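You operate a simulated robot arm through the tools that you are given. There is no shell and no other tool. Be economical: measure what you need, move in short steps, check, and stop when the job is done.

Carry out the task below with a simulated two-armed robot. There is one attempt and no reset: what you move stays moved.

Task
Tie the black coil and tray it with the flat bag that fits the blue tub.
Fine: Hold the coil still while you pull its tie tight. The size stands under the tub's lid: hold the tub, slide the lid open and shut again. Leave the bag beside it. Don't knock the teak seamer's guard. Set down upright: black coil.

Only the result counts: the job must be done as asked and must still hold three seconds after the hand-in. Knocking over, shifting, dropping, spilling or breaking anything else fails it. Lids that push on must go on centred and level and be pressed home; caps that screw on are set level and turned clockwise until they are tight.

Robot
Two 6-joint arms with two-finger parallel grippers on one trunk, on a base that drives. Base frame: it is fixed to the floor where the robot stands at the start and does not move with it; the origin is under the middle of the robot, x ahead of it, y to its left, z up. Lengths are in mm, angles in rad, forces in N, time in s.
The left shoulder is at the start at [70, 166, 1419], the right one opposite. With the tool pointing down near the work surface each hand reaches from about 300 to 740 mm from the robot's upright axis, wherever it stands, measured 20 degrees to its own side. Places, roughly: blue tub lid [500, 400, 800]; tray [500, -300, 700]; white tie [500, 100, 800]. Payload 3.91 kg a hand.
The tool frame of a hand sits at the grasp point between the pads (the TCP): z along the fingers, y along the line on which they close. The tips reach 30 mm beyond it. The gripper opens to 110 mm. The fingers are 20 mm wide and 10 mm thick; the gripper's body (48 by 112 mm) begins 55 mm behind the TCP.
Orientation is that of the tool frame in the base frame, as a unit quaternion [x, y, z, w]. With the fingers straight down and closing along the base's y, the tool's x points along the base's -x, its y along +y and its z along -z.

Tools
- The arms move only by the tool drive_tool. It takes "left_commands", "right_commands" or both (then of equal length, played together; a hand with none holds still); each is a list of rows, each a list of 7 numbers: the turn, a rotation vector about the base's x, y, z in rad, then the shift along the base's x, y, z in mm, then the opening, from 0 (shut) to 1 (fully open). In form: [[rx, ry, rz, dx, dy, dz, jaw], ...]. A call has 1 to 8 rows; each row shifts and turns the commanded pose from where the row before left it. Rows are played at 5 a second. More than 50 mm and 0.15 rad between two rows, or a gripper value outside its range, and nothing of the call is played. A pose out of reach is approached as far as the arm can. The call stops where the force on the tool passes 40 N (or 10 N more than at its start, if that is more) or the arm is blocked; 0.2 s more then pass. The fingers move at their own pace (about 108 mm/s each) and stop on an object; they squeeze with about 40 N. The grip force told is the motor's: it shows also when the fingers shut on nothing. Time passes only in rows, and 0.2 s behind the last, so rows that do not move let the fingers close. It gives the time, the measured TCP pose, the force on the tool (base axes), the opening and the grip force at its end, in the units of the frame above (readings bear some noise), with the torque about the TCP (base axes, N m) and any sound that the robot's microphone picked up, and new pictures: "views" is both (left out), scene, wrist or none (wrist: the cameras of the hands that moved).
- Cameras (640 x 400 px; columns grow to the right, rows downward): "scene" is now at [129.2, -12.4, 1610.2]; the picture's right is [-0.11, -0.99, 0.00], its down [-0.81, 0.09, -0.58] and it looks along [0.58, -0.06, -0.81] (base axes); focal length 288 px, centre (320, 200). "left" rides on the left gripper at [77, -7, -114] in its tool frame; the picture's right is [0.09, 1.00, 0.00], its down [-0.80, 0.07, -0.59] and it looks along [-0.59, 0.05, 0.80] (tool axes); focal length 270 px, centre (320, 200). "right" rides on the right gripper at [77, 7, -114] in its tool frame; the picture's right is [-0.09, 1.00, 0.00], its down [-0.80, -0.07, -0.59] and it looks along [-0.59, -0.05, 0.80] (tool axes); focal length 270 px, centre (320, 200). There is no depth. A picture from a camera that has moved, and an enlarged one, comes with that camera's place and axes in the base frame and with its lens. The place of the scene camera against the robot may be out by one fixed shift of up to 18 mm in any direction.
- move_column(by): slides the trunk up (or, below 0, down) by that many mm; the arms and the scene camera ride with it, the base frame stays. It gives what a move gives, with no picture.
- roll_base(legs): drives the robot by 1 to 6 legs, each [ahead, left, turn to the left] in mm, mm and rad, along the robot's own axes; the way and the turn of a leg run together, so that a leg with both is an arc; at most 1500 mm and 3.142 rad a leg. The arms and the cameras ride along, it lands a little off, and it stops where it bumps. It gives what a move gives, and a new picture of the scene camera.
- pan_tilt(pan, tilt): turns the head with the scene camera to pan (to the left, within 1.501 rad either way) and tilt (down, from -0.506 to 1.204), counted from straight ahead of the robot. It gives what a move gives, and a new picture of the scene camera.
- zoom(camera, box): a new picture of the part [left, top, right, bottom] of that camera's present view, enlarged. No time passes.
- hand_in(): hands the job in; it is judged then, once.

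Work in short steps. Places have to be worked out from the pictures, the camera data and where the tool is seen: move nearer, look again, correct. Check each grasp and each placing, and mend what went wrong. You have 120 turns and 260 pictures in all, those below and enlarged ones among them. Open the grippers and draw the arms clear of the work before you hand the job in, unless the task says otherwise; then end with one line.

The tools are called after "Call:" by a JSON object that holds its "api" and its "payload". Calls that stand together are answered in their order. drive_tool: Moves the arms, as the interface text tells. Its arguments: {"type":"object","properties":{"left_commands":{"type":"array"},"right_commands":{"type":"array"},"views":{"type":"string","enum":["both","scene","wrist","none"]}},"required":[]} The other tools are called the same way: move_column (by) slides the trunk up or down; roll_base (legs) drives the base; pan_tilt (pan, tilt) turns the head that bears the scene camera; zoom (camera, box) takes an enlarged picture of a part of a camera's view; hand_in () hands the job in.

At the start:

```text
clock: 0.0
left_ee_pos: [545.3, 407.9, 999.9]
left_tool_rot: [0.0, 1.0, 0.0, 0.0]
left_ft_force: [-1.1, -0.3, -0.4]
left_ft_torque: [0.0, 0.01, 0.0]
left_finger_gap: 110.0
left_finger_force: 0.1
right_ee_pos: [681.5, -115.4, 1072.0]
right_tool_rot: [0.001, 1.0, 0.0, 0.001]
right_ft_force: [-0.1, 0.3, 0.3]
right_ft_torque: [0.02, -0.02, -0.03]
right_finger_gap: 109.9
right_finger_force: 0.2
trunk travel left (down, up): [-914.0, 26.0]
robot x, y, heading: [-2.5, 0.5, -0.004]
head pan, tilt: [-0.105, 0.951]
```

scene: 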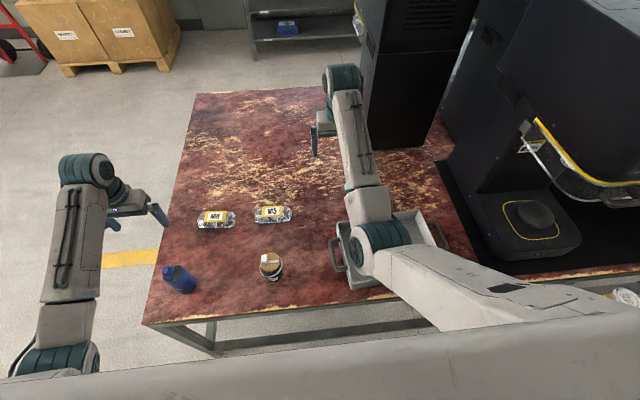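
right: 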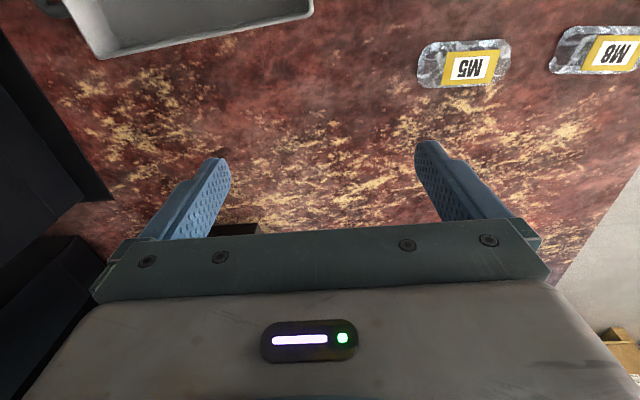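
left: 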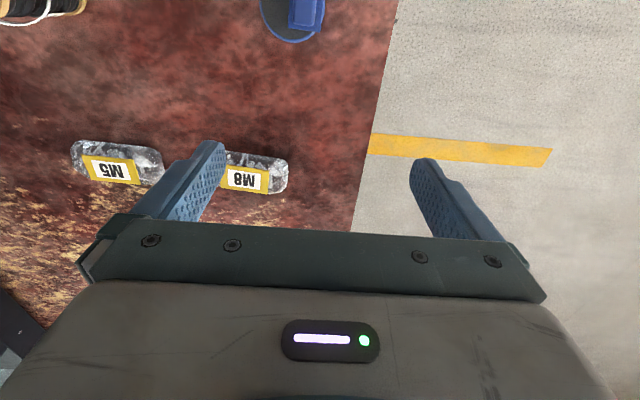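

The table shows two bags (M8, M5), a blue tub, a coil with a white tie, and the tray, partly hidden. I'll zoom in on the tub, coil and tray.

Call:
{"api": "zoom", "payload": {"camera": "scene", "box": [140, 230, 300, 330]}}

Call:
{"api": "zoom", "payload": {"camera": "scene", "box": [300, 100, 640, 312]}}

Call:
{"api": "zoom", "payload": {"camera": "left", "box": [0, 0, 360, 225]}}

```text
4.00 times, centred on (220, 280) of scene
camera zoom: at [129.2, -12.4, 1610.2], right [-0.11, -0.99, 0.0], down [-0.81, 0.09, -0.58], along [0.58, -0.06, -0.81], focal length 1150 px, centre (720, -120)
```

zoom: 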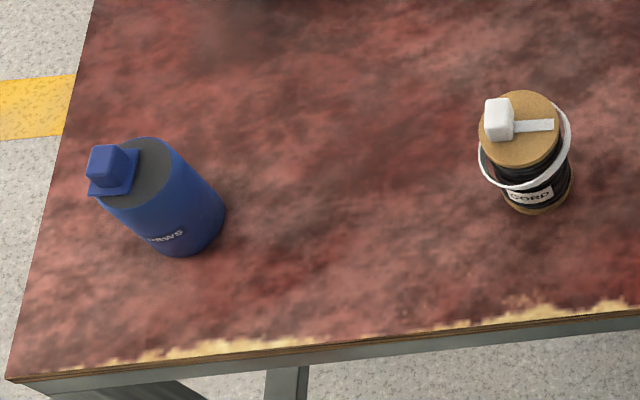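

```text
1.88 times, centred on (470, 206) of scene
camera zoom: at [129.2, -12.4, 1610.2], right [-0.11, -0.99, 0.0], down [-0.81, 0.09, -0.58], along [0.58, -0.06, -0.81], focal length 541 px, centre (38, 189)
```

zoom: 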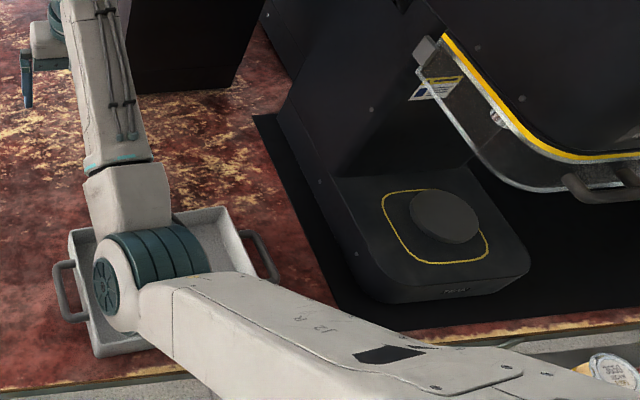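

```text
1.78 times, centred on (180, 112) of left
camera zoom: at [468.4, 404.1, 1114.9], right [-0.09, 1.0, 0.0], down [0.8, 0.07, 0.59], along [0.59, 0.05, -0.8], focal length 480 px, centre (569, 356)
```

zoom: 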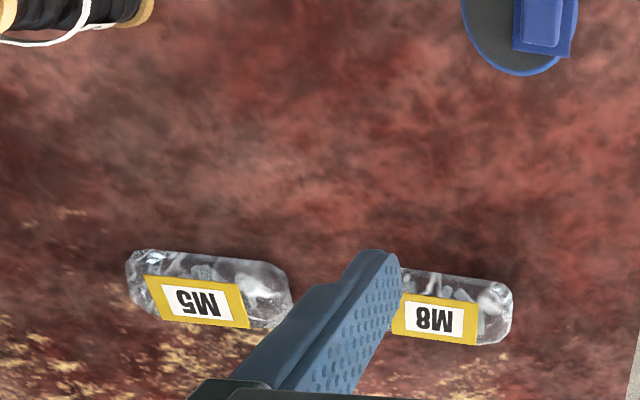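

The coil stands near (478, 96) and the tub near (490, 373). I'll move the left hand back to where its camera sees both from close up.

Call:
{"api": "drive_tool", "payload": {"left_commands": [[0, 0, 0, -36, -36, -5, 1], [0, 0, 0, -36, -36, -5, 1], [0, 0, 0, -36, -36, -10, 1], [0, 0, 0, -36, -36, -10, 1]], "views": "wrist"}}

```text
refused: row 1 steps farther than a row can; nothing moved
```

A row may be at most 50 mm in total, so I'll use smaller rows.

Call:
{"api": "drive_tool", "payload": {"left_commands": [[0, 0, 0, -32, -32, -7, 1], [0, 0, 0, -32, -32, -7, 1], [0, 0, 0, -32, -32, -7, 1], [0, 0, 0, -32, -32, -7, 1], [0, 0, 0, -17, -30, -7, 1]], "views": "wrist"}}

```text
clock: 1.2
left_ee_pos: [398.6, 253.1, 954.3]
left_tool_rot: [0.0, 1.0, 0.002, 0.001]
left_ft_force: [-1.2, 0.5, 0.5]
left_ft_torque: [0.03, 0.0, 0.0]
left_finger_gap: 109.8
left_finger_force: 0.0
left hand out of reach, approached as far as the arm can: row 3, 4
right_ee_pos: [681.3, -117.3, 1072.7]
right_tool_rot: [0.002, 1.0, 0.0, 0.0]
right_ft_force: [0.0, 0.4, -0.9]
right_ft_torque: [0.05, 0.0, -0.01]
right_finger_gap: 110.1
right_finger_force: 0.0
trunk travel left (down, up): [-914.0, 26.0]
robot x, y, heading: [0.2, 3.0, 0.001]
head pan, tilt: [-0.105, 0.951]
camera left: at [322.1, 247.0, 1070.0], right [-0.09, 1.0, 0.0], down [0.8, 0.07, 0.6], along [0.59, 0.05, -0.8], focal length 270 px, centre (320, 200)
```

left: 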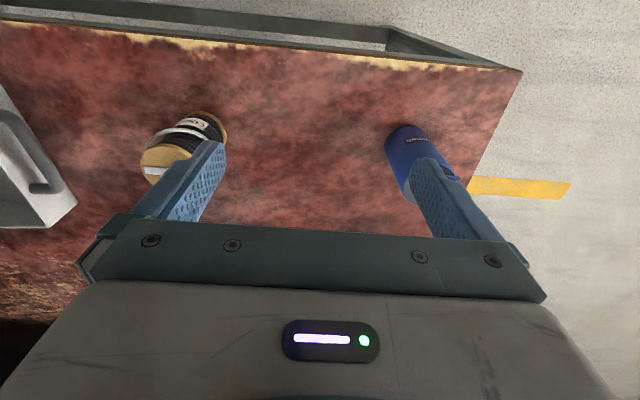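

The zoomed scene pictures are rendered sharply, so I'll zoom further on the coil and the tub lid.

Call:
{"api": "zoom", "payload": {"camera": "scene", "box": [250, 245, 298, 275]}}

Call:
{"api": "zoom", "payload": {"camera": "scene", "box": [152, 258, 208, 293]}}

Call:
{"api": "zoom", "payload": {"camera": "left", "box": [120, 90, 280, 190]}}

Call:
{"api": "zoom", "payload": {"camera": "scene", "box": [188, 190, 300, 260]}}

```text
13.33 times, centred on (274, 260) of scene
camera zoom: at [128.2, -15.6, 1610.3], right [-0.11, -0.99, 0.0], down [-0.81, 0.09, -0.58], along [0.58, -0.06, -0.81], focal length 3835 px, centre (933, -600)
```

zoom: 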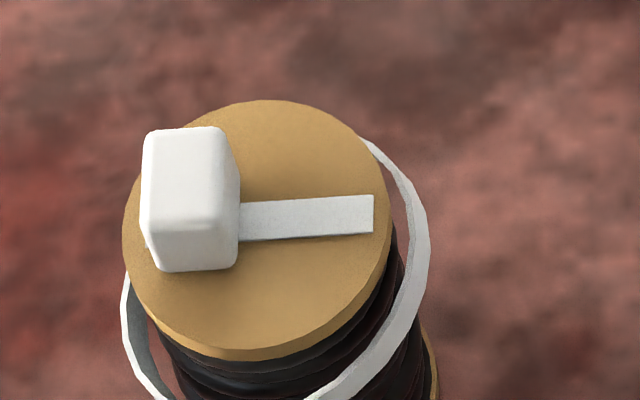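

```text
11.43 times, centred on (180, 276) of scene
camera zoom: at [128.2, -15.6, 1610.3], right [-0.11, -0.99, 0.0], down [-0.81, 0.09, -0.58], along [0.58, -0.06, -0.81], focal length 3287 px, centre (1920, -663)
```

zoom: 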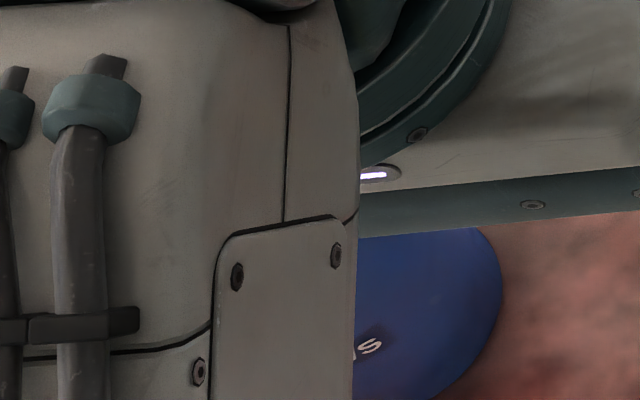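

```text
4.00 times, centred on (200, 140) of left
camera zoom: at [322.1, 247.0, 1070.0], right [-0.09, 1.0, 0.0], down [0.8, 0.07, 0.6], along [0.59, 0.05, -0.8], focal length 1081 px, centre (800, 440)
```

zoom: 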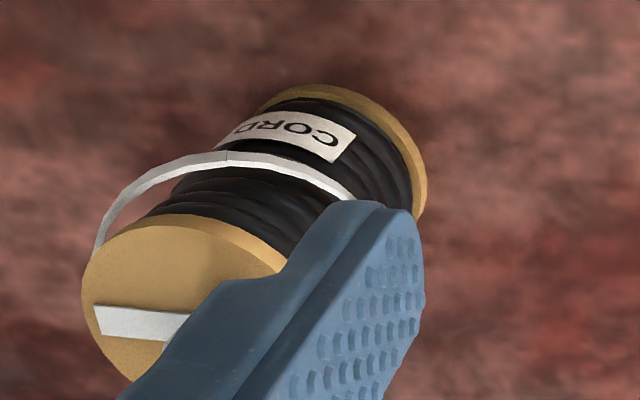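

```text
5.71 times, centred on (244, 225) of scene
camera zoom: at [128.2, -15.6, 1610.3], right [-0.11, -0.99, 0.0], down [-0.81, 0.09, -0.58], along [0.58, -0.06, -0.81], focal length 1643 px, centre (754, 57)
```

zoom: 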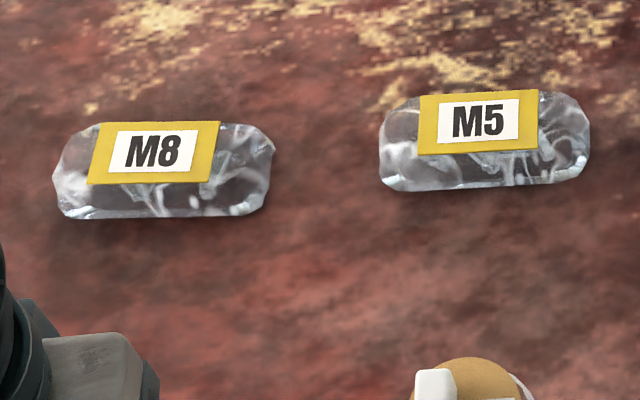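

I'll deal with the tub first. Turning the base about 0.55 rad left, with the hands high, should let both hands reach it.

Call:
{"api": "roll_base", "payload": {"legs": [[0, 0, 0.55]]}}

```text
clock: 3.1
left_ee_pos: [206.7, 425.2, 954.1]
left_tool_rot: [-0.272, 0.962, 0.0, 0.0]
left_ft_force: [0.9, 0.2, 0.0]
left_ft_torque: [0.01, -0.01, 0.0]
left_finger_gap: 110.2
left_finger_force: 0.0
right_ee_pos: [641.4, 259.2, 1072.6]
right_tool_rot: [-0.273, 0.962, 0.001, 0.0]
right_ft_force: [0.5, 0.2, 0.3]
right_ft_torque: [-0.03, -0.01, -0.02]
right_finger_gap: 110.0
right_finger_force: 0.0
trunk travel left (down, up): [-914.0, 26.0]
robot x, y, heading: [0.2, 1.9, 0.555]
head pan, tilt: [-0.105, 0.951]
camera scene: at [115.4, 52.4, 1610.2], right [0.43, -0.9, 0.0], down [-0.73, -0.35, -0.58], along [0.52, 0.25, -0.81], focal length 288 px, centre (320, 200)
```

scene: 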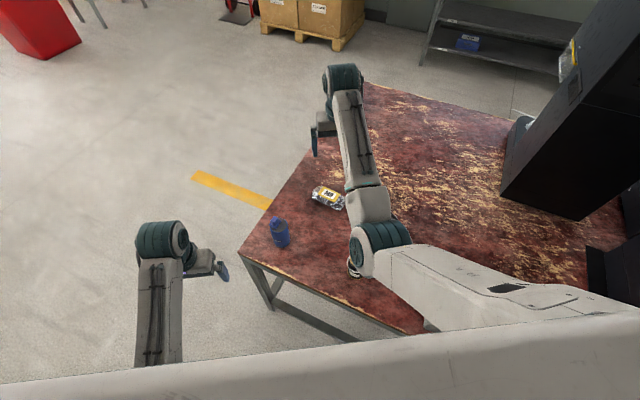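

Call:
{"api": "zoom", "payload": {"camera": "scene", "box": [256, 208, 304, 238]}}

Call:
{"api": "zoom", "payload": {"camera": "scene", "box": [240, 190, 304, 260]}}

```text
13.33 times, centred on (280, 223) of scene
camera zoom: at [115.4, 52.4, 1610.2], right [0.43, -0.9, 0.0], down [-0.73, -0.35, -0.58], along [0.52, 0.25, -0.81], focal length 3835 px, centre (853, -107)
```

zoom: 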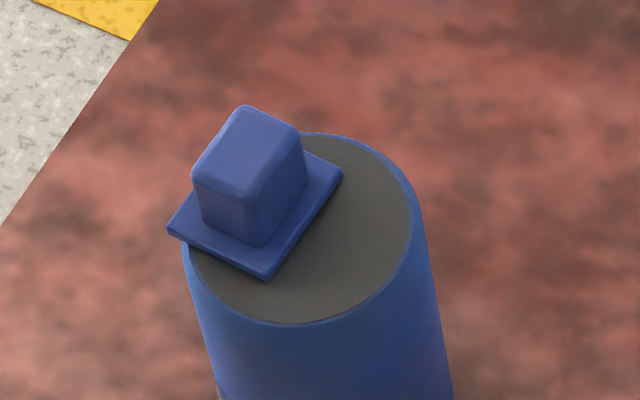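

```text
5.71 times, centred on (272, 225) of scene
camera zoom: at [115.4, 52.4, 1610.2], right [0.43, -0.9, 0.0], down [-0.73, -0.35, -0.58], along [0.52, 0.25, -0.81], focal length 1643 px, centre (594, 57)
```

zoom: 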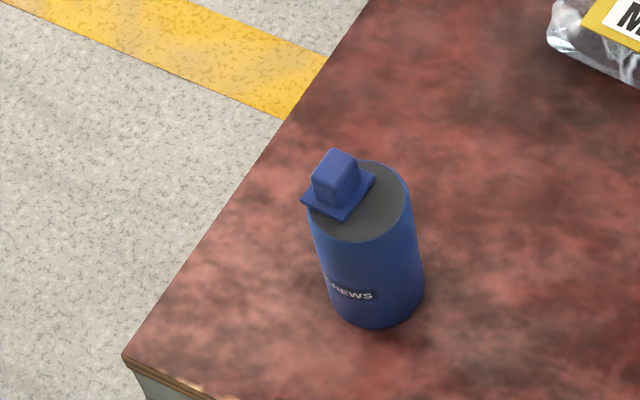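

The lid is a small plate with a block handle, about 21×15×24 mm, near (482, 389), aligned with the base axes. I'll bring the right hand above it, square with the base axes, and look.

Call:
{"api": "drive_tool", "payload": {"right_commands": [[0, 0, -0.139, -30, 25, -20, 1], [0, 0, -0.139, -35, 25, -20, 1], [0, 0, -0.139, -35, 25, -20, 1], [0, 0, -0.138, -30, 25, -25, 1], [0, 0, 0, -29, 30, -25, 1]], "views": "both"}}

```text
clock: 4.5
left_ee_pos: [207.1, 426.6, 954.4]
left_tool_rot: [-0.273, 0.962, 0.001, -0.001]
left_ft_force: [-1.0, 0.0, -0.6]
left_ft_torque: [0.04, 0.02, 0.04]
left_finger_gap: 109.8
left_finger_force: 0.2
right_ee_pos: [588.6, 322.7, 925.9]
right_tool_rot: [0.023, 0.999, -0.022, 0.012]
right_ft_force: [-0.2, 0.1, 0.2]
right_ft_torque: [0.04, 0.03, -0.01]
right_finger_gap: 110.1
right_finger_force: 0.0
right hand out of reach, approached as far as the arm can: row 3, 4, 5
trunk travel left (down, up): [-914.0, 26.0]
robot x, y, heading: [2.6, -2.2, 0.554]
head pan, tilt: [-0.105, 0.951]
stopped in row 5 (right hand): the arm was blocked; the commanded pose is now the measured one
camera scene: at [115.6, 51.9, 1610.2], right [0.43, -0.9, 0.0], down [-0.73, -0.35, -0.58], along [0.52, 0.25, -0.81], focal length 288 px, centre (320, 200)
camera right: at [510.3, 338.8, 1037.8], right [0.13, 0.99, -0.04], down [0.78, -0.08, 0.62], along [0.61, -0.12, -0.79], focal length 270 px, centre (320, 200)
```

scene: 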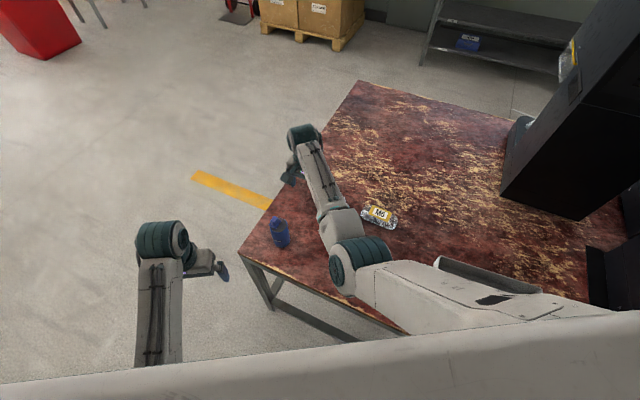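
right: 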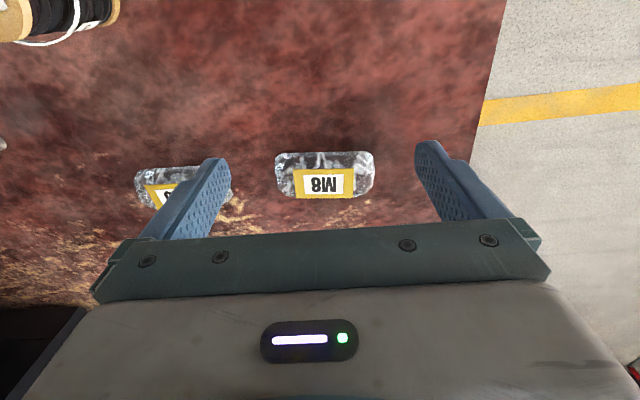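

The right hand can't take that pose from this heading. I'll turn back to heading 0 and shift the base 330 mm left, so the tub is straight ahead and both hands have natural poses there.

Call:
{"api": "drive_tool", "payload": {"right_commands": [[0, 0, 0.139, 20, -15, 40, 1], [0, 0, 0.139, 20, -15, 40, 1], [0, 0, 0.139, 10, -15, 30, 1], [0, 0, 0.138, 0, -15, 30, 1]], "views": "none"}}

Call:
{"api": "roll_base", "payload": {"legs": [[0, 0, -0.555], [0, 330, 0]]}}

```text
clock: 5.5
left_ee_pos: [205.6, 426.5, 955.0]
left_tool_rot: [-0.273, 0.962, 0.0, 0.0]
left_ft_force: [0.2, 0.6, 0.7]
left_ft_torque: [0.01, -0.01, 0.02]
left_finger_gap: 110.1
left_finger_force: 0.1
right_ee_pos: [634.8, 265.6, 1063.7]
right_tool_rot: [-0.254, 0.967, -0.019, 0.016]
right_ft_force: [0.3, 0.1, -0.1]
right_ft_torque: [0.0, 0.01, 0.01]
right_finger_gap: 110.1
right_finger_force: 0.0
trunk travel left (down, up): [-914.0, 26.0]
robot x, y, heading: [-0.6, -3.9, 0.553]
head pan, tilt: [-0.105, 0.951]
```

```text
clock: 9.3
left_ee_pos: [400.1, 584.9, 953.7]
left_tool_rot: [-0.001, 1.0, 0.002, 0.0]
left_ft_force: [0.8, 0.2, 0.3]
left_ft_torque: [0.03, -0.01, -0.02]
left_finger_gap: 110.0
left_finger_force: 0.0
right_ee_pos: [679.0, 221.8, 1063.6]
right_tool_rot: [0.02, 1.0, -0.022, 0.01]
right_ft_force: [0.5, -0.7, -0.4]
right_ft_torque: [0.01, 0.01, 0.02]
right_finger_gap: 110.0
right_finger_force: 0.1
trunk travel left (down, up): [-914.0, 26.0]
robot x, y, heading: [-4.4, 330.6, -0.001]
head pan, tilt: [-0.105, 0.951]
camera scene: at [128.8, 315.8, 1610.2], right [-0.1, -0.99, 0.0], down [-0.81, 0.09, -0.58], along [0.58, -0.06, -0.81], focal length 288 px, centre (320, 200)
```

scene: 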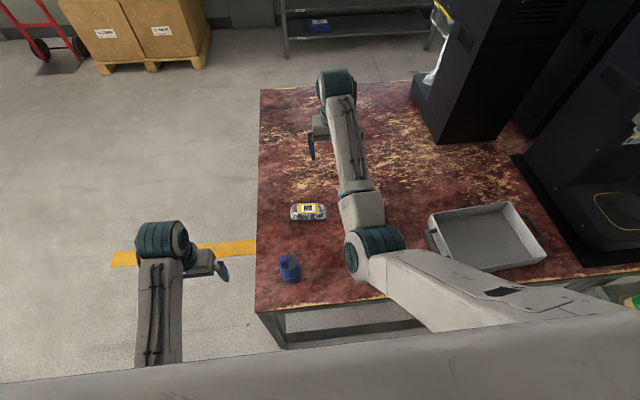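

The base is now well placed. I'll bring the right hand above the knob near (482, 389) and check its pose and view.

Call:
{"api": "drive_tool", "payload": {"right_commands": [[0.0, 0, 0, -30, 25, -20, 1], [0, 0, 0, -35, 25, -20, 1], [0, 0, 0, -35, 25, -20, 1], [0, 0, 0, -35, 30, -15, 1], [0, 0, 0, -35, 30, -15, 1], [0, 0, 0, -27, 32, -10, 1]], "views": "both"}}

```text
clock: 10.2
left_ee_pos: [400.5, 586.2, 953.2]
left_tool_rot: [-0.001, 1.0, 0.0, 0.0]
left_ft_force: [-0.1, -0.5, -0.7]
left_ft_torque: [0.0, -0.01, -0.03]
left_finger_gap: 110.0
left_finger_force: 0.1
right_ee_pos: [667.8, 215.0, 1074.4]
right_tool_rot: [0.043, 0.993, -0.06, 0.096]
right_ft_force: [0.7, 0.7, 0.8]
right_ft_torque: [0.01, -0.02, 0.02]
right_finger_gap: 110.3
right_finger_force: 0.1
right hand out of reach, approached as far as the arm can: row 3, 4
trunk travel left (down, up): [-914.0, 26.0]
robot x, y, heading: [-2.3, 333.9, 0.0]
head pan, tilt: [-0.105, 0.951]
stopped in row 4 (right hand): the arm was blocked; the commanded pose is now the measured one
camera scene: at [129.3, 318.9, 1610.2], right [-0.1, -0.99, 0.0], down [-0.81, 0.08, -0.58], along [0.58, -0.06, -0.81], focal length 288 px, centre (320, 200)
camera right: at [571.5, 243.8, 1169.9], right [0.18, 0.98, -0.09], down [0.67, -0.05, 0.74], along [0.72, -0.2, -0.66], focal length 270 px, centre (320, 200)
```

scene: 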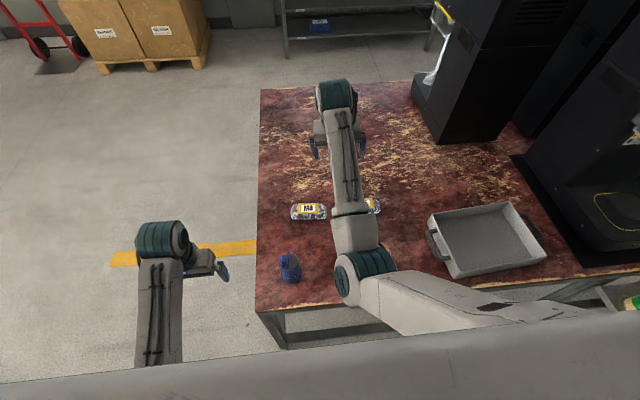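
right: 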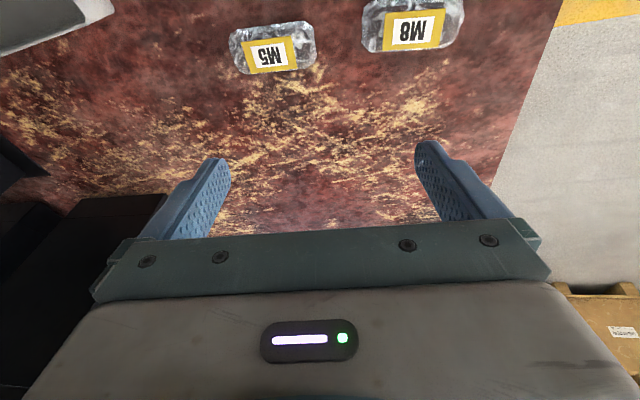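

The arm seems to fold against a limit up high, so I'll level the hand and go down first at this radius, then move inward low.

Call:
{"api": "drive_tool", "payload": {"right_commands": [[0.06, 0.096, 0.043, 5, 5, -40, 1], [0.06, 0.096, 0.043, 0, 5, -45, 1], [0, 0, 0, 0, 10, -45, 1], [0, 0, 0, -20, 20, -35, 1], [0, 0, 0, -35, 30, -10, 1], [0, 0, 0, -35, 30, 0, 1], [0, 0, 0, -35, 30, 0, 1]], "views": "wrist"}}

```text
clock: 11.7
left_ee_pos: [399.9, 584.8, 953.4]
left_tool_rot: [0.001, 1.0, 0.0, 0.0]
left_ft_force: [0.2, -0.2, 0.2]
left_ft_torque: [-0.02, 0.01, 0.01]
left_finger_gap: 110.2
left_finger_force: 0.0
right_ee_pos: [668.7, 229.0, 957.8]
right_tool_rot: [0.025, 0.995, -0.05, 0.08]
right_ft_force: [-0.1, 1.2, 0.3]
right_ft_torque: [0.01, -0.01, 0.01]
right_finger_gap: 110.0
right_finger_force: 0.0
right hand out of reach, approached as far as the arm can: row 6, 7
trunk travel left (down, up): [-914.0, 26.0]
robot x, y, heading: [3.6, 331.6, 0.003]
head pan, tilt: [-0.105, 0.951]
stopped in row 7 (right hand): the arm was blocked; the commanded pose is now the measured one
camera right: at [575.1, 250.6, 1056.6], right [0.14, 0.99, -0.08], down [0.69, -0.04, 0.72], along [0.71, -0.16, -0.69], focal length 270 px, centre (320, 200)
```

right: 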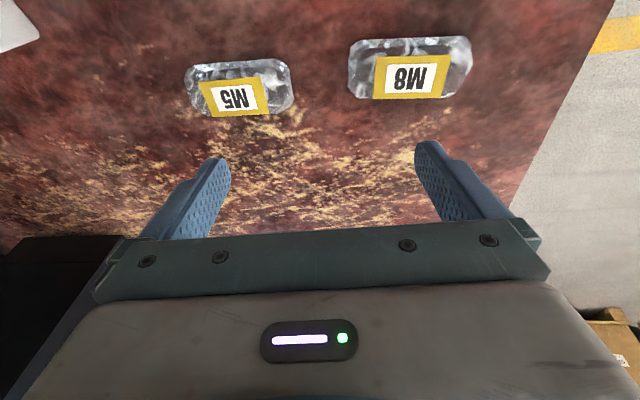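

The right hand is blocked going inward on that path. I'll try bringing it in through its own natural side, robot-frame (500, -180), then moving left.

Call:
{"api": "drive_tool", "payload": {"right_commands": [[0.05, 0.08, 0.025, -20, -30, 0, 1], [0.05, 0.08, 0.025, -30, -30, 0, 1], [0, 0, 0, -40, -20, 0, 1], [0, 0, 0, -45, 0, 0, 1], [0, 0, 0, -45, 0, 0, 1]], "views": "none"}}

Call:
{"api": "drive_tool", "payload": {"right_commands": [[0, 0, 0, -10, 45, 0, 1], [0, 0, 0, 0, 45, 0, 1], [0, 0, 0, 0, 45, 0, 1], [0, 0, 0, 0, 45, 0, 1], [0, 0, 0, 0, 30, 0, 1]], "views": "both"}}

```text
clock: 12.9
left_ee_pos: [397.7, 583.5, 956.0]
left_tool_rot: [0.0, 1.0, 0.0, 0.001]
left_ft_force: [-0.4, 0.9, -0.4]
left_ft_torque: [0.02, -0.02, 0.01]
left_finger_gap: 110.0
left_finger_force: 0.1
right_ee_pos: [486.6, 151.5, 956.1]
right_tool_rot: [-0.001, 1.0, 0.003, -0.001]
right_ft_force: [-0.2, -0.2, -0.2]
right_ft_torque: [0.01, -0.02, -0.06]
right_finger_gap: 110.2
right_finger_force: 0.1
trunk travel left (down, up): [-914.0, 26.0]
robot x, y, heading: [1.3, 330.4, 0.001]
head pan, tilt: [-0.105, 0.951]
```

```text
clock: 13.6
left_ee_pos: [400.3, 583.7, 954.2]
left_tool_rot: [0.0, 1.0, 0.001, 0.0]
left_ft_force: [0.7, 0.0, 0.3]
left_ft_torque: [0.0, 0.01, 0.01]
left_finger_gap: 110.1
left_finger_force: 0.1
right_ee_pos: [487.9, 146.5, 936.6]
right_tool_rot: [0.01, 0.997, -0.075, 0.0]
right_ft_force: [0.5, 0.3, -0.2]
right_ft_torque: [0.03, 0.0, -0.01]
right_finger_gap: 110.2
right_finger_force: 0.0
right hand out of reach, approached as far as the arm can: row 2, 3
trunk travel left (down, up): [-914.0, 26.0]
robot x, y, heading: [2.2, 331.6, -0.005]
head pan, tilt: [-0.105, 0.951]
stopped in row 3 (right hand): the arm was blocked; the commanded pose is now the measured one
camera scene: at [129.5, 315.2, 1610.2], right [-0.11, -0.99, 0.0], down [-0.81, 0.09, -0.58], along [0.58, -0.06, -0.81], focal length 288 px, centre (320, 200)
camera right: at [411.6, 172.6, 1048.9], right [0.11, 0.98, -0.15], down [0.8, 0.01, 0.6], along [0.59, -0.18, -0.79], focal length 270 px, centre (320, 200)
```

scene: 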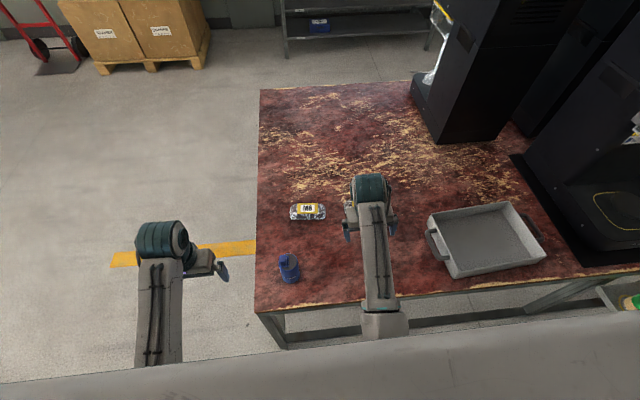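
right: 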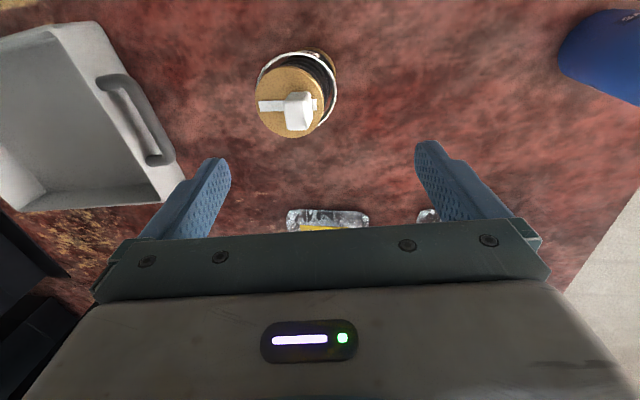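

The right arm is blocked inward at yaw 0. I'll level it, then try moving left while letting the tool yaw follow the arm.

Call:
{"api": "drive_tool", "payload": {"right_commands": [[0.1, 0, 0.02, 0, 0, 10, 1], [0.05, 0, 0.1, 0, 0, 10, 1], [0, 0, 0.14, 0, 20, 0, 1], [0, 0, 0.14, 0, 30, 0, 1], [0, 0, 0.05, 0, 30, 0, 1], [0, 0, 0.05, 0, 30, 0, 1], [0, 0, 0.05, 0, 30, 0, 1]], "views": "none"}}

```text
clock: 14.9
left_ee_pos: [398.7, 583.8, 954.1]
left_tool_rot: [0.001, 1.0, 0.0, 0.001]
left_ft_force: [0.9, -0.5, 0.6]
left_ft_torque: [-0.03, -0.03, 0.04]
left_finger_gap: 109.8
left_finger_force: 0.1
right_ee_pos: [493.5, 148.0, 936.9]
right_tool_rot: [-0.21, 0.974, -0.078, -0.016]
right_ft_force: [0.8, 0.0, -0.2]
right_ft_torque: [-0.01, -0.01, 0.03]
right_finger_gap: 109.8
right_finger_force: 0.0
right hand out of reach, approached as far as the arm can: row 6
trunk travel left (down, up): [-914.0, 26.0]
robot x, y, heading: [0.5, 331.3, -0.002]
head pan, tilt: [-0.105, 0.951]
stopped in row 6 (right hand): the arm was blocked; the commanded pose is now the measured one
```

To find where the right arm can go, I'll drive the base 90 mm left. That puts its hand over the free gap between coil and tub.

Call:
{"api": "roll_base", "payload": {"legs": [[0, 90, 0]]}}

Call:
{"api": "drive_tool", "payload": {"right_commands": [[0.04, -0.01, -0.14, 0, 0, -20, 1], [0.04, -0.01, -0.14, 0, 0, -20, 1], [0.04, -0.01, -0.14, 0, 0, -20, 1], [0.036, 0, 0, 0, 0, -20, 1]], "views": "both"}}

```text
clock: 16.0
left_ee_pos: [398.8, 670.6, 955.7]
left_tool_rot: [-0.001, 1.0, 0.001, 0.0]
left_ft_force: [-0.9, -0.4, -0.6]
left_ft_torque: [0.0, -0.01, -0.01]
left_finger_gap: 109.9
left_finger_force: 0.0
right_ee_pos: [493.5, 235.9, 938.4]
right_tool_rot: [-0.211, 0.974, -0.076, -0.016]
right_ft_force: [0.6, -0.3, -0.1]
right_ft_torque: [0.02, 0.01, -0.02]
right_finger_gap: 110.1
right_finger_force: 0.1
trunk travel left (down, up): [-914.0, 26.0]
robot x, y, heading: [2.3, 419.7, -0.003]
head pan, tilt: [-0.105, 0.951]
camera scene: at [128.8, 402.5, 1610.2], right [-0.11, -0.99, 0.0], down [-0.81, 0.09, -0.58], along [0.58, -0.06, -0.81], focal length 288 px, centre (320, 200)
```

scene: 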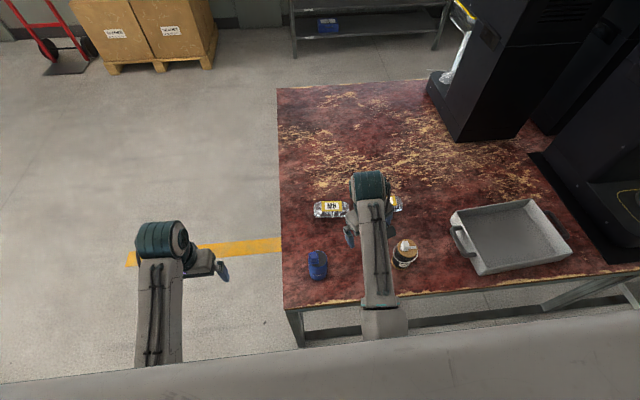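

```text
clock: 17.0
left_ee_pos: [399.2, 672.5, 954.8]
left_tool_rot: [0.0, 1.0, 0.0, 0.001]
left_ft_force: [0.0, -1.1, -0.1]
left_ft_torque: [0.02, 0.0, 0.01]
left_finger_gap: 110.0
left_finger_force: 0.0
right_ee_pos: [492.6, 236.7, 857.3]
right_tool_rot: [-0.003, 1.0, 0.002, -0.005]
right_ft_force: [0.5, -1.0, 0.5]
right_ft_torque: [0.0, 0.02, -0.02]
right_finger_gap: 110.0
right_finger_force: 0.0
trunk travel left (down, up): [-914.0, 26.0]
robot x, y, heading: [-3.8, 420.2, -0.001]
head pan, tilt: [-0.105, 0.951]
camera scene: at [129.1, 405.5, 1610.2], right [-0.11, -0.99, 0.0], down [-0.81, 0.09, -0.58], along [0.58, -0.06, -0.81], focal length 288 px, centre (320, 200)
camera right: at [417.9, 243.1, 973.9], right [0.08, 1.0, 0.0], down [0.81, -0.07, 0.59], along [0.58, -0.05, -0.81], focal length 270 px, centre (320, 200)
```

scene: 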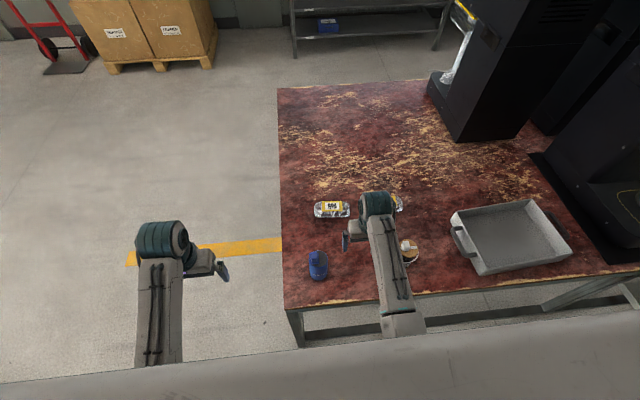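
right: 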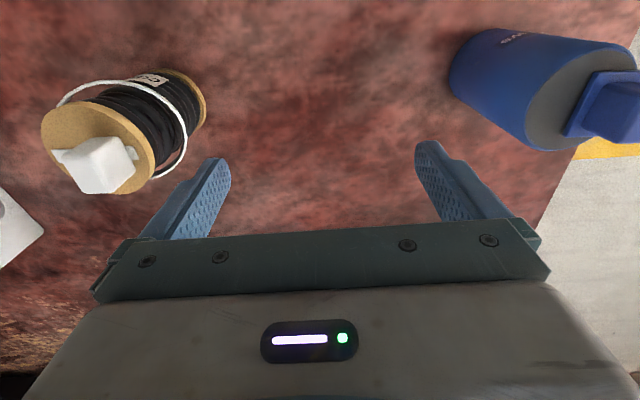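

Low down it moves freely and gives a good view. I'll test moving 30 mm left at this height, which still clears the tub.

Call:
{"api": "drive_tool", "payload": {"right_commands": [[0, 0, 0, -5, 15, 0, 1], [0, 0, 0, -5, 15, 0, 1]], "views": "none"}}

Call:
{"api": "zoom", "payload": {"camera": "right", "box": [400, 0, 640, 150]}}

Call:
{"api": "zoom", "payload": {"camera": "right", "box": [0, 50, 240, 200]}}

```text
clock: 17.6
left_ee_pos: [398.9, 674.3, 955.4]
left_tool_rot: [0.0, 1.0, 0.0, 0.0]
left_ft_force: [-0.1, -0.1, -0.4]
left_ft_torque: [0.04, 0.01, -0.02]
left_finger_gap: 110.2
left_finger_force: 0.1
right_ee_pos: [484.4, 268.3, 859.1]
right_tool_rot: [-0.003, 1.0, 0.0, -0.006]
right_ft_force: [-0.6, 1.1, 0.5]
right_ft_torque: [0.0, 0.02, 0.01]
right_finger_gap: 110.0
right_finger_force: 0.2
trunk travel left (down, up): [-914.0, 26.0]
robot x, y, heading: [1.7, 416.3, -0.002]
head pan, tilt: [-0.105, 0.951]
```

```text
2.67 times, centred on (520, 75) of right
camera zoom: at [407.8, 274.6, 974.7], right [0.08, 1.0, 0.0], down [0.81, -0.07, 0.59], along [0.58, -0.05, -0.81], focal length 721 px, centre (-213, 533)
```

zoom: 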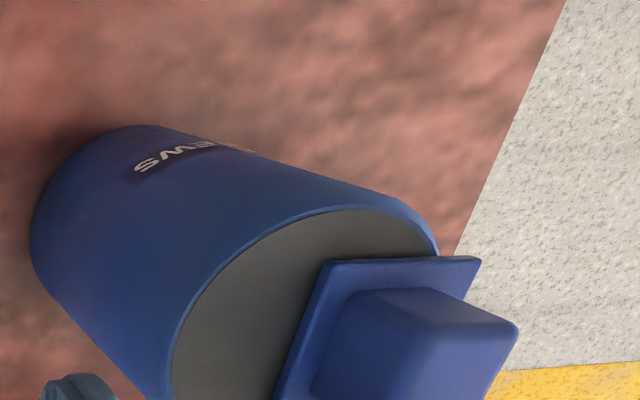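

```text
2.67 times, centred on (120, 125) of right
camera zoom: at [407.8, 274.6, 974.7], right [0.08, 1.0, 0.0], down [0.81, -0.07, 0.59], along [0.58, -0.05, -0.81], focal length 721 px, centre (853, 400)
```

zoom: 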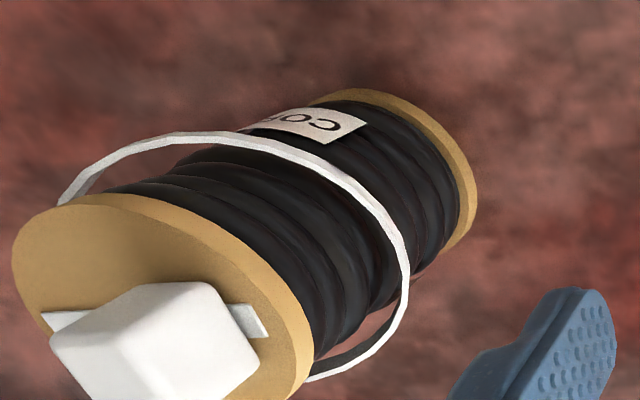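

Down low both the block on the coil and the tub lid show clearly. I'll back the base off 110 mm and tilt the right hand about 50°, so its fingers point forward and down, ready to hold the tub body from the front.

Call:
{"api": "roll_base", "payload": {"legs": [[-110, -30, 0]]}}

Call:
{"api": "drive_tool", "payload": {"right_commands": [[0, -0.145, 0, 0, 20, 0, 1], [0, -0.145, 0, 0, 23, 0, 1], [0, -0.145, 0, 0, 23, 0, 1], [0, -0.145, 0, 0, 23, 0, 1], [0, -0.145, 0, 0, 23, 0, 1], [0, -0.148, 0, 0, 23, 0, 1]], "views": "both"}}

```text
clock: 18.9
left_ee_pos: [290.6, 644.9, 953.1]
left_tool_rot: [0.001, 1.0, 0.0, -0.001]
left_ft_force: [0.1, -0.1, -0.6]
left_ft_torque: [0.01, -0.01, 0.01]
left_finger_gap: 110.0
left_finger_force: 0.0
right_ee_pos: [374.7, 237.6, 857.9]
right_tool_rot: [-0.003, 1.0, 0.0, -0.006]
right_ft_force: [-0.5, -0.6, 0.7]
right_ft_torque: [0.01, 0.03, 0.0]
right_finger_gap: 110.1
right_finger_force: 0.2
trunk travel left (down, up): [-914.0, 26.0]
robot x, y, heading: [-110.1, 388.9, -0.006]
head pan, tilt: [-0.105, 0.951]
camera scene: at [21.4, 377.7, 1610.0], right [-0.11, -0.99, 0.0], down [-0.81, 0.09, -0.58], along [0.58, -0.06, -0.82], focal length 288 px, centre (320, 200)
```

scene: 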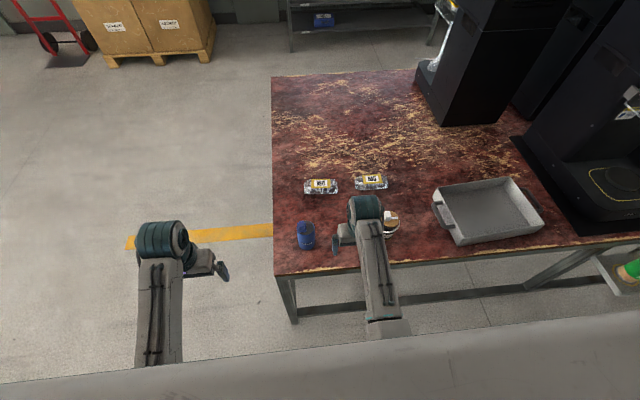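

```text
clock: 19.7
left_ee_pos: [288.6, 643.1, 954.7]
left_tool_rot: [0.0, 1.0, 0.0, 0.0]
left_ft_force: [-0.3, 0.1, 0.4]
left_ft_torque: [0.0, 0.0, 0.0]
left_finger_gap: 110.1
left_finger_force: 0.0
right_ee_pos: [385.4, 217.3, 846.5]
right_tool_rot: [-0.03, 0.97, -0.076, 0.228]
right_ft_force: [0.2, 0.7, -0.4]
right_ft_torque: [0.0, 0.01, 0.0]
right_finger_gap: 110.1
right_finger_force: 0.2
right hand out of reach, approached as far as the arm can: row 3, 4
trunk travel left (down, up): [-914.0, 26.0]
robot x, y, heading: [-111.2, 391.0, -0.0]
head pan, tilt: [-0.105, 0.951]
stopped in row 4 (right hand): the arm was blocked; the commanded pose is now the measured one
camera scene: at [17.1, 376.7, 1610.4], right [-0.11, -0.99, 0.0], down [-0.81, 0.09, -0.58], along [0.58, -0.06, -0.81], focal length 288 px, centre (320, 200)
camera right: at [264.7, 232.3, 914.3], right [0.06, 0.99, -0.12], down [0.45, 0.08, 0.89], along [0.89, -0.1, -0.44], focal length 270 px, centre (320, 200)
```

scene: 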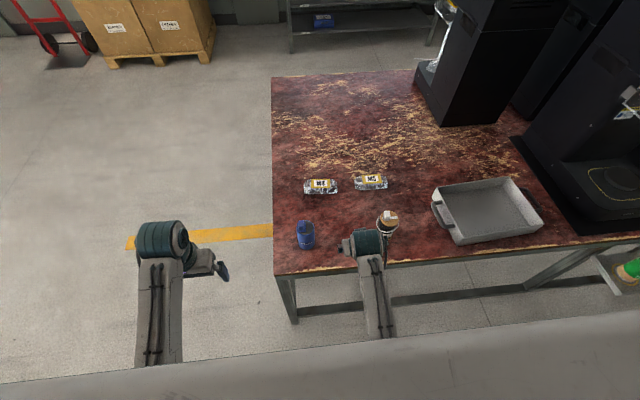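
right: 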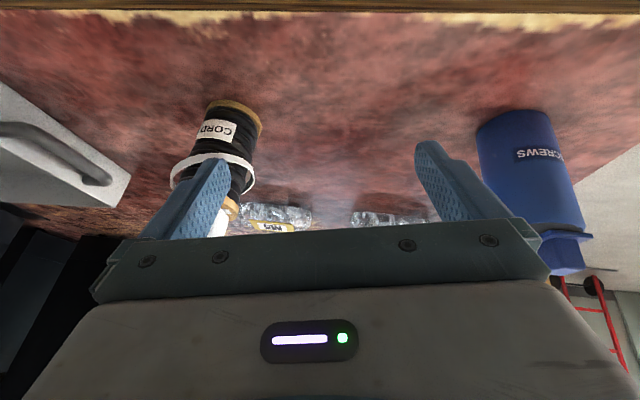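

The pattern suggests a minimum shoulder-to-wrist distance, so backing up gives more room. I'll back off a further 75 mm, finish the tilt, and approach the tub from the front.

Call:
{"api": "roll_base", "payload": {"legs": [[-75, 0, 0]]}}

Call:
{"api": "drive_tool", "payload": {"right_commands": [[0.08, -0.05, -0.012, 20, 20, 0, 1], [0.08, -0.05, -0.012, 20, 25, 0, 1], [0, -0.12, 0, 20, 30, 0, 1], [0, -0.12, 0, 10, 30, 0, 1], [0, -0.073, 0, 0, 30, 0, 1]], "views": "both"}}

```text
clock: 20.8
left_ee_pos: [219.5, 644.5, 952.9]
left_tool_rot: [0.0, 1.0, 0.001, -0.001]
left_ft_force: [-0.6, -0.4, 0.3]
left_ft_torque: [-0.03, 0.02, 0.05]
left_finger_gap: 110.1
left_finger_force: 0.1
right_ee_pos: [314.6, 217.7, 845.6]
right_tool_rot: [-0.028, 0.971, -0.075, 0.226]
right_ft_force: [1.3, -0.4, -0.1]
right_ft_torque: [0.03, -0.01, 0.0]
right_finger_gap: 110.0
right_finger_force: 0.1
trunk travel left (down, up): [-914.0, 26.0]
robot x, y, heading: [-182.4, 388.9, -0.002]
head pan, tilt: [-0.105, 0.951]
camera scene: at [-49.7, 376.9, 1609.6], right [-0.11, -0.99, 0.0], down [-0.81, 0.09, -0.58], along [0.57, -0.06, -0.82], focal length 288 px, centre (320, 200)
```

scene: 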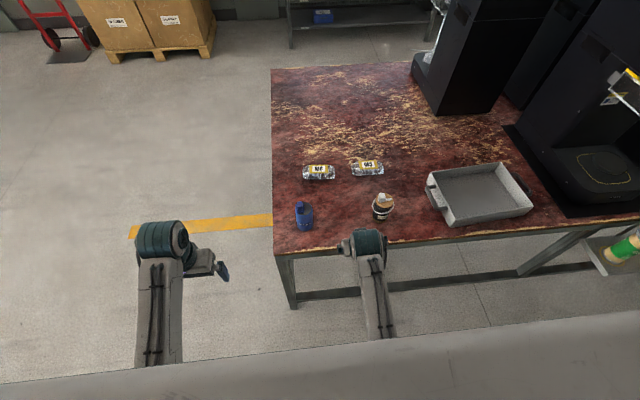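

```text
clock: 21.9
left_ee_pos: [216.6, 642.8, 953.7]
left_tool_rot: [0.001, 1.0, -0.001, -0.001]
left_ft_force: [-0.5, -0.4, 0.0]
left_ft_torque: [0.01, 0.0, -0.01]
left_finger_gap: 109.8
left_finger_force: 0.0
right_ee_pos: [382.0, 245.9, 820.1]
right_tool_rot: [-0.03, 0.91, -0.071, 0.406]
right_ft_force: [-0.5, 0.8, -0.1]
right_ft_torque: [0.01, 0.01, -0.01]
right_finger_gap: 110.4
right_finger_force: 0.0
right hand out of reach, approached as far as the arm can: row 5
trunk travel left (down, up): [-914.0, 26.0]
robot x, y, heading: [-187.4, 390.4, 0.003]
head pan, tilt: [-0.105, 0.951]
stopped in row 5 (right hand): the arm was blocked; the commanded pose is now the measured one
camera scene: at [-54.0, 376.9, 1610.1], right [-0.11, -0.99, 0.0], down [-0.81, 0.09, -0.58], along [0.58, -0.06, -0.82], focal length 288 px, centre (320, 200)
camera right: at [244.9, 255.6, 838.6], right [0.06, 0.99, -0.09], down [0.09, 0.08, 0.99], along [0.99, -0.07, -0.09], focal length 270 px, centre (320, 200)
```

scene: 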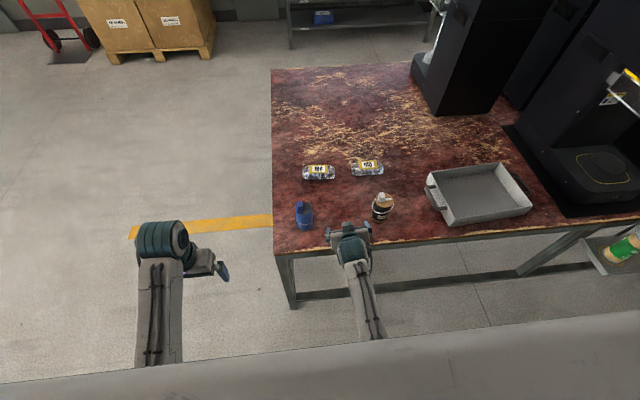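
right: 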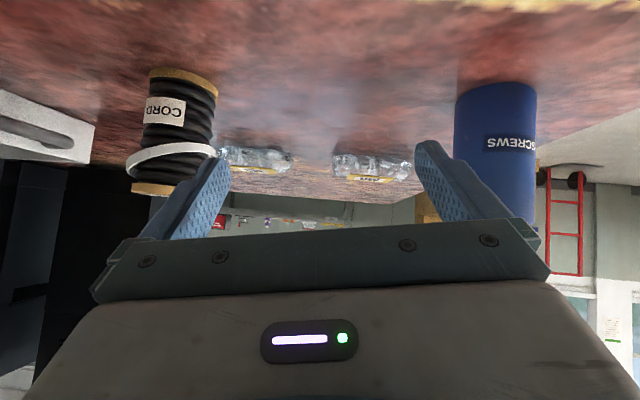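

The tilt is nearly there. Lowering and reaching forward are the easy directions for this arm, so I'll level the roll and lower to z ≈ 768. Then I'll use the base for the sideways shift.

Call:
{"api": "drive_tool", "payload": {"right_commands": [[0.05, 0, 0, 0, 0, -20, 1], [0.05, 0, 0, 0, 0, -20, 1], [0.054, 0, 0.004, 0, 0, -12, 1]], "views": "none"}}

Call:
{"api": "roll_base", "payload": {"legs": [[0, 125, 0]]}}

Call:
{"api": "zoom", "payload": {"camera": "right", "box": [0, 0, 640, 400]}}

```text
clock: 22.7
left_ee_pos: [215.2, 642.6, 954.3]
left_tool_rot: [0.001, 1.0, 0.0, 0.002]
left_ft_force: [0.1, 0.6, 0.4]
left_ft_torque: [0.01, -0.01, -0.03]
left_finger_gap: 109.9
left_finger_force: 0.0
right_ee_pos: [380.9, 247.4, 768.9]
right_tool_rot: [0.001, 0.913, 0.002, 0.408]
right_ft_force: [0.6, 0.7, 0.0]
right_ft_torque: [0.0, -0.02, 0.01]
right_finger_gap: 109.9
right_finger_force: 0.1
trunk travel left (down, up): [-914.0, 26.0]
robot x, y, heading: [-181.5, 388.2, -0.002]
head pan, tilt: [-0.105, 0.951]
```

```text
clock: 24.0
left_ee_pos: [215.8, 765.0, 955.6]
left_tool_rot: [0.001, 1.0, 0.001, 0.0]
left_ft_force: [0.7, -1.0, 0.3]
left_ft_torque: [-0.01, -0.02, 0.0]
left_finger_gap: 109.7
left_finger_force: 0.0
right_ee_pos: [380.3, 370.0, 768.7]
right_tool_rot: [0.0, 0.913, 0.002, 0.408]
right_ft_force: [0.5, -0.5, -0.3]
right_ft_torque: [-0.01, -0.04, 0.03]
right_finger_gap: 109.8
right_finger_force: 0.1
trunk travel left (down, up): [-914.0, 26.0]
robot x, y, heading: [-182.0, 510.5, -0.009]
head pan, tilt: [-0.105, 0.951]
camera scene: at [-55.7, 498.2, 1610.2], right [-0.11, -0.99, 0.0], down [-0.81, 0.09, -0.58], along [0.58, -0.06, -0.81], focal length 288 px, centre (320, 200)
```

scene: 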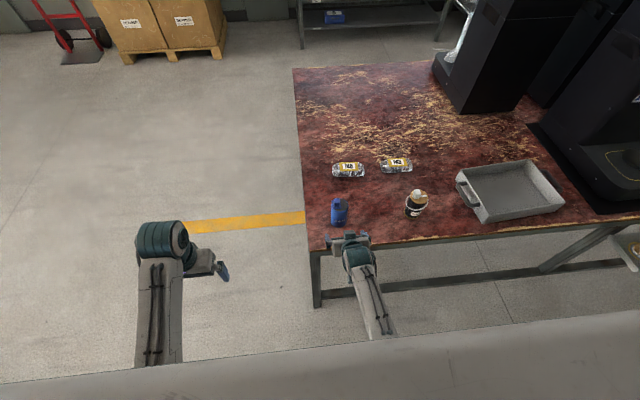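

```text
1.00 times, centred on (320, 200) of right
camera zoom: at [244.3, 376.8, 789.0], right [0.06, 1.0, 0.07], down [0.09, -0.07, 0.99], along [0.99, -0.05, -0.1], focal length 270 px, centre (320, 200)
```

zoom: 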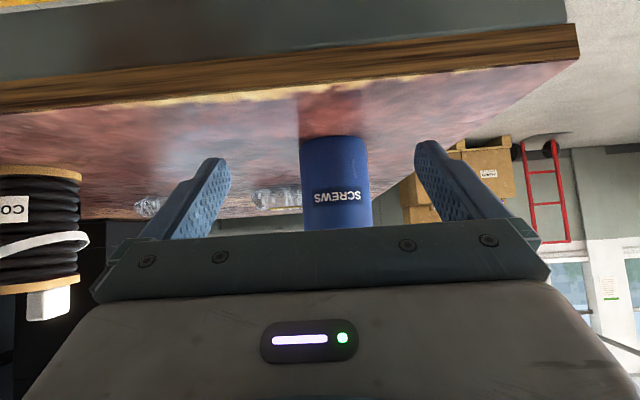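

The tub is straight ahead of the right hand, centre near (478, 379) and about 60 mm wide. I'll advance to x ≈ 470 with the fingers open and look.

Call:
{"api": "drive_tool", "payload": {"right_commands": [[0, 0, 0, 25, 9, -2, 1], [0, 0, 0, 30, 0, -2, 1], [0, 0, 0, 34, 0, 0, 1]], "views": "both"}}

Call:
{"api": "zoom", "payload": {"camera": "scene", "box": [300, 170, 396, 260]}}

```text
clock: 24.8
left_ee_pos: [216.9, 767.0, 953.1]
left_tool_rot: [0.001, 1.0, -0.002, 0.0]
left_ft_force: [-0.6, 1.2, -0.4]
left_ft_torque: [0.0, -0.01, 0.01]
left_finger_gap: 110.0
left_finger_force: 0.1
right_ee_pos: [471.5, 381.0, 764.7]
right_tool_rot: [0.001, 0.913, 0.001, 0.407]
right_ft_force: [-0.2, -0.2, 0.5]
right_ft_torque: [0.04, -0.03, 0.02]
right_finger_gap: 109.9
right_finger_force: 0.0
trunk travel left (down, up): [-914.0, 26.0]
robot x, y, heading: [-181.8, 514.7, -0.002]
head pan, tilt: [-0.105, 0.951]
camera scene: at [-53.9, 501.7, 1610.1], right [-0.11, -0.99, 0.0], down [-0.81, 0.09, -0.58], along [0.58, -0.06, -0.81], focal length 288 px, centre (320, 200)
camera right: at [334.8, 387.3, 784.6], right [0.06, 1.0, 0.07], down [0.09, -0.07, 0.99], along [0.99, -0.05, -0.1], focal length 270 px, centre (320, 200)
```

scene: 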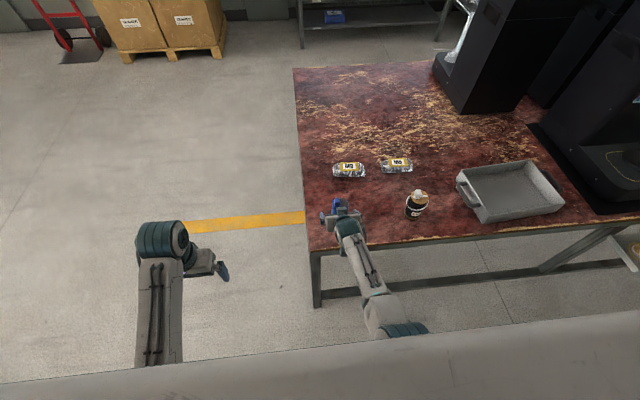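
right: 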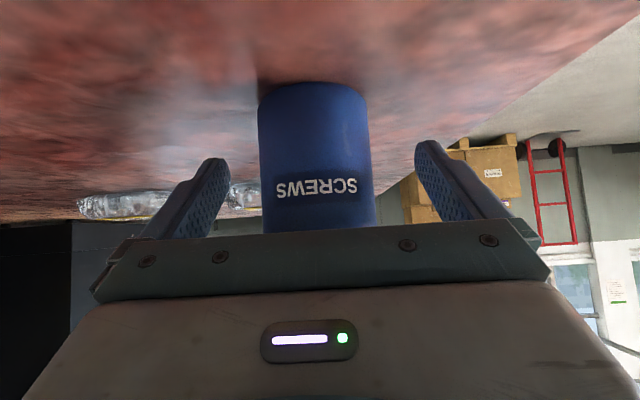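

```text
4.44 times, centred on (348, 215) of scene
camera zoom: at [-53.9, 501.7, 1610.1], right [-0.11, -0.99, 0.0], down [-0.81, 0.09, -0.58], along [0.58, -0.06, -0.81], focal length 1278 px, centre (196, 133)
```

zoom: 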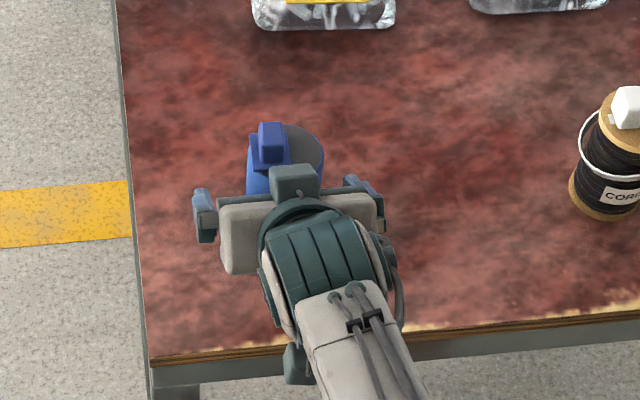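

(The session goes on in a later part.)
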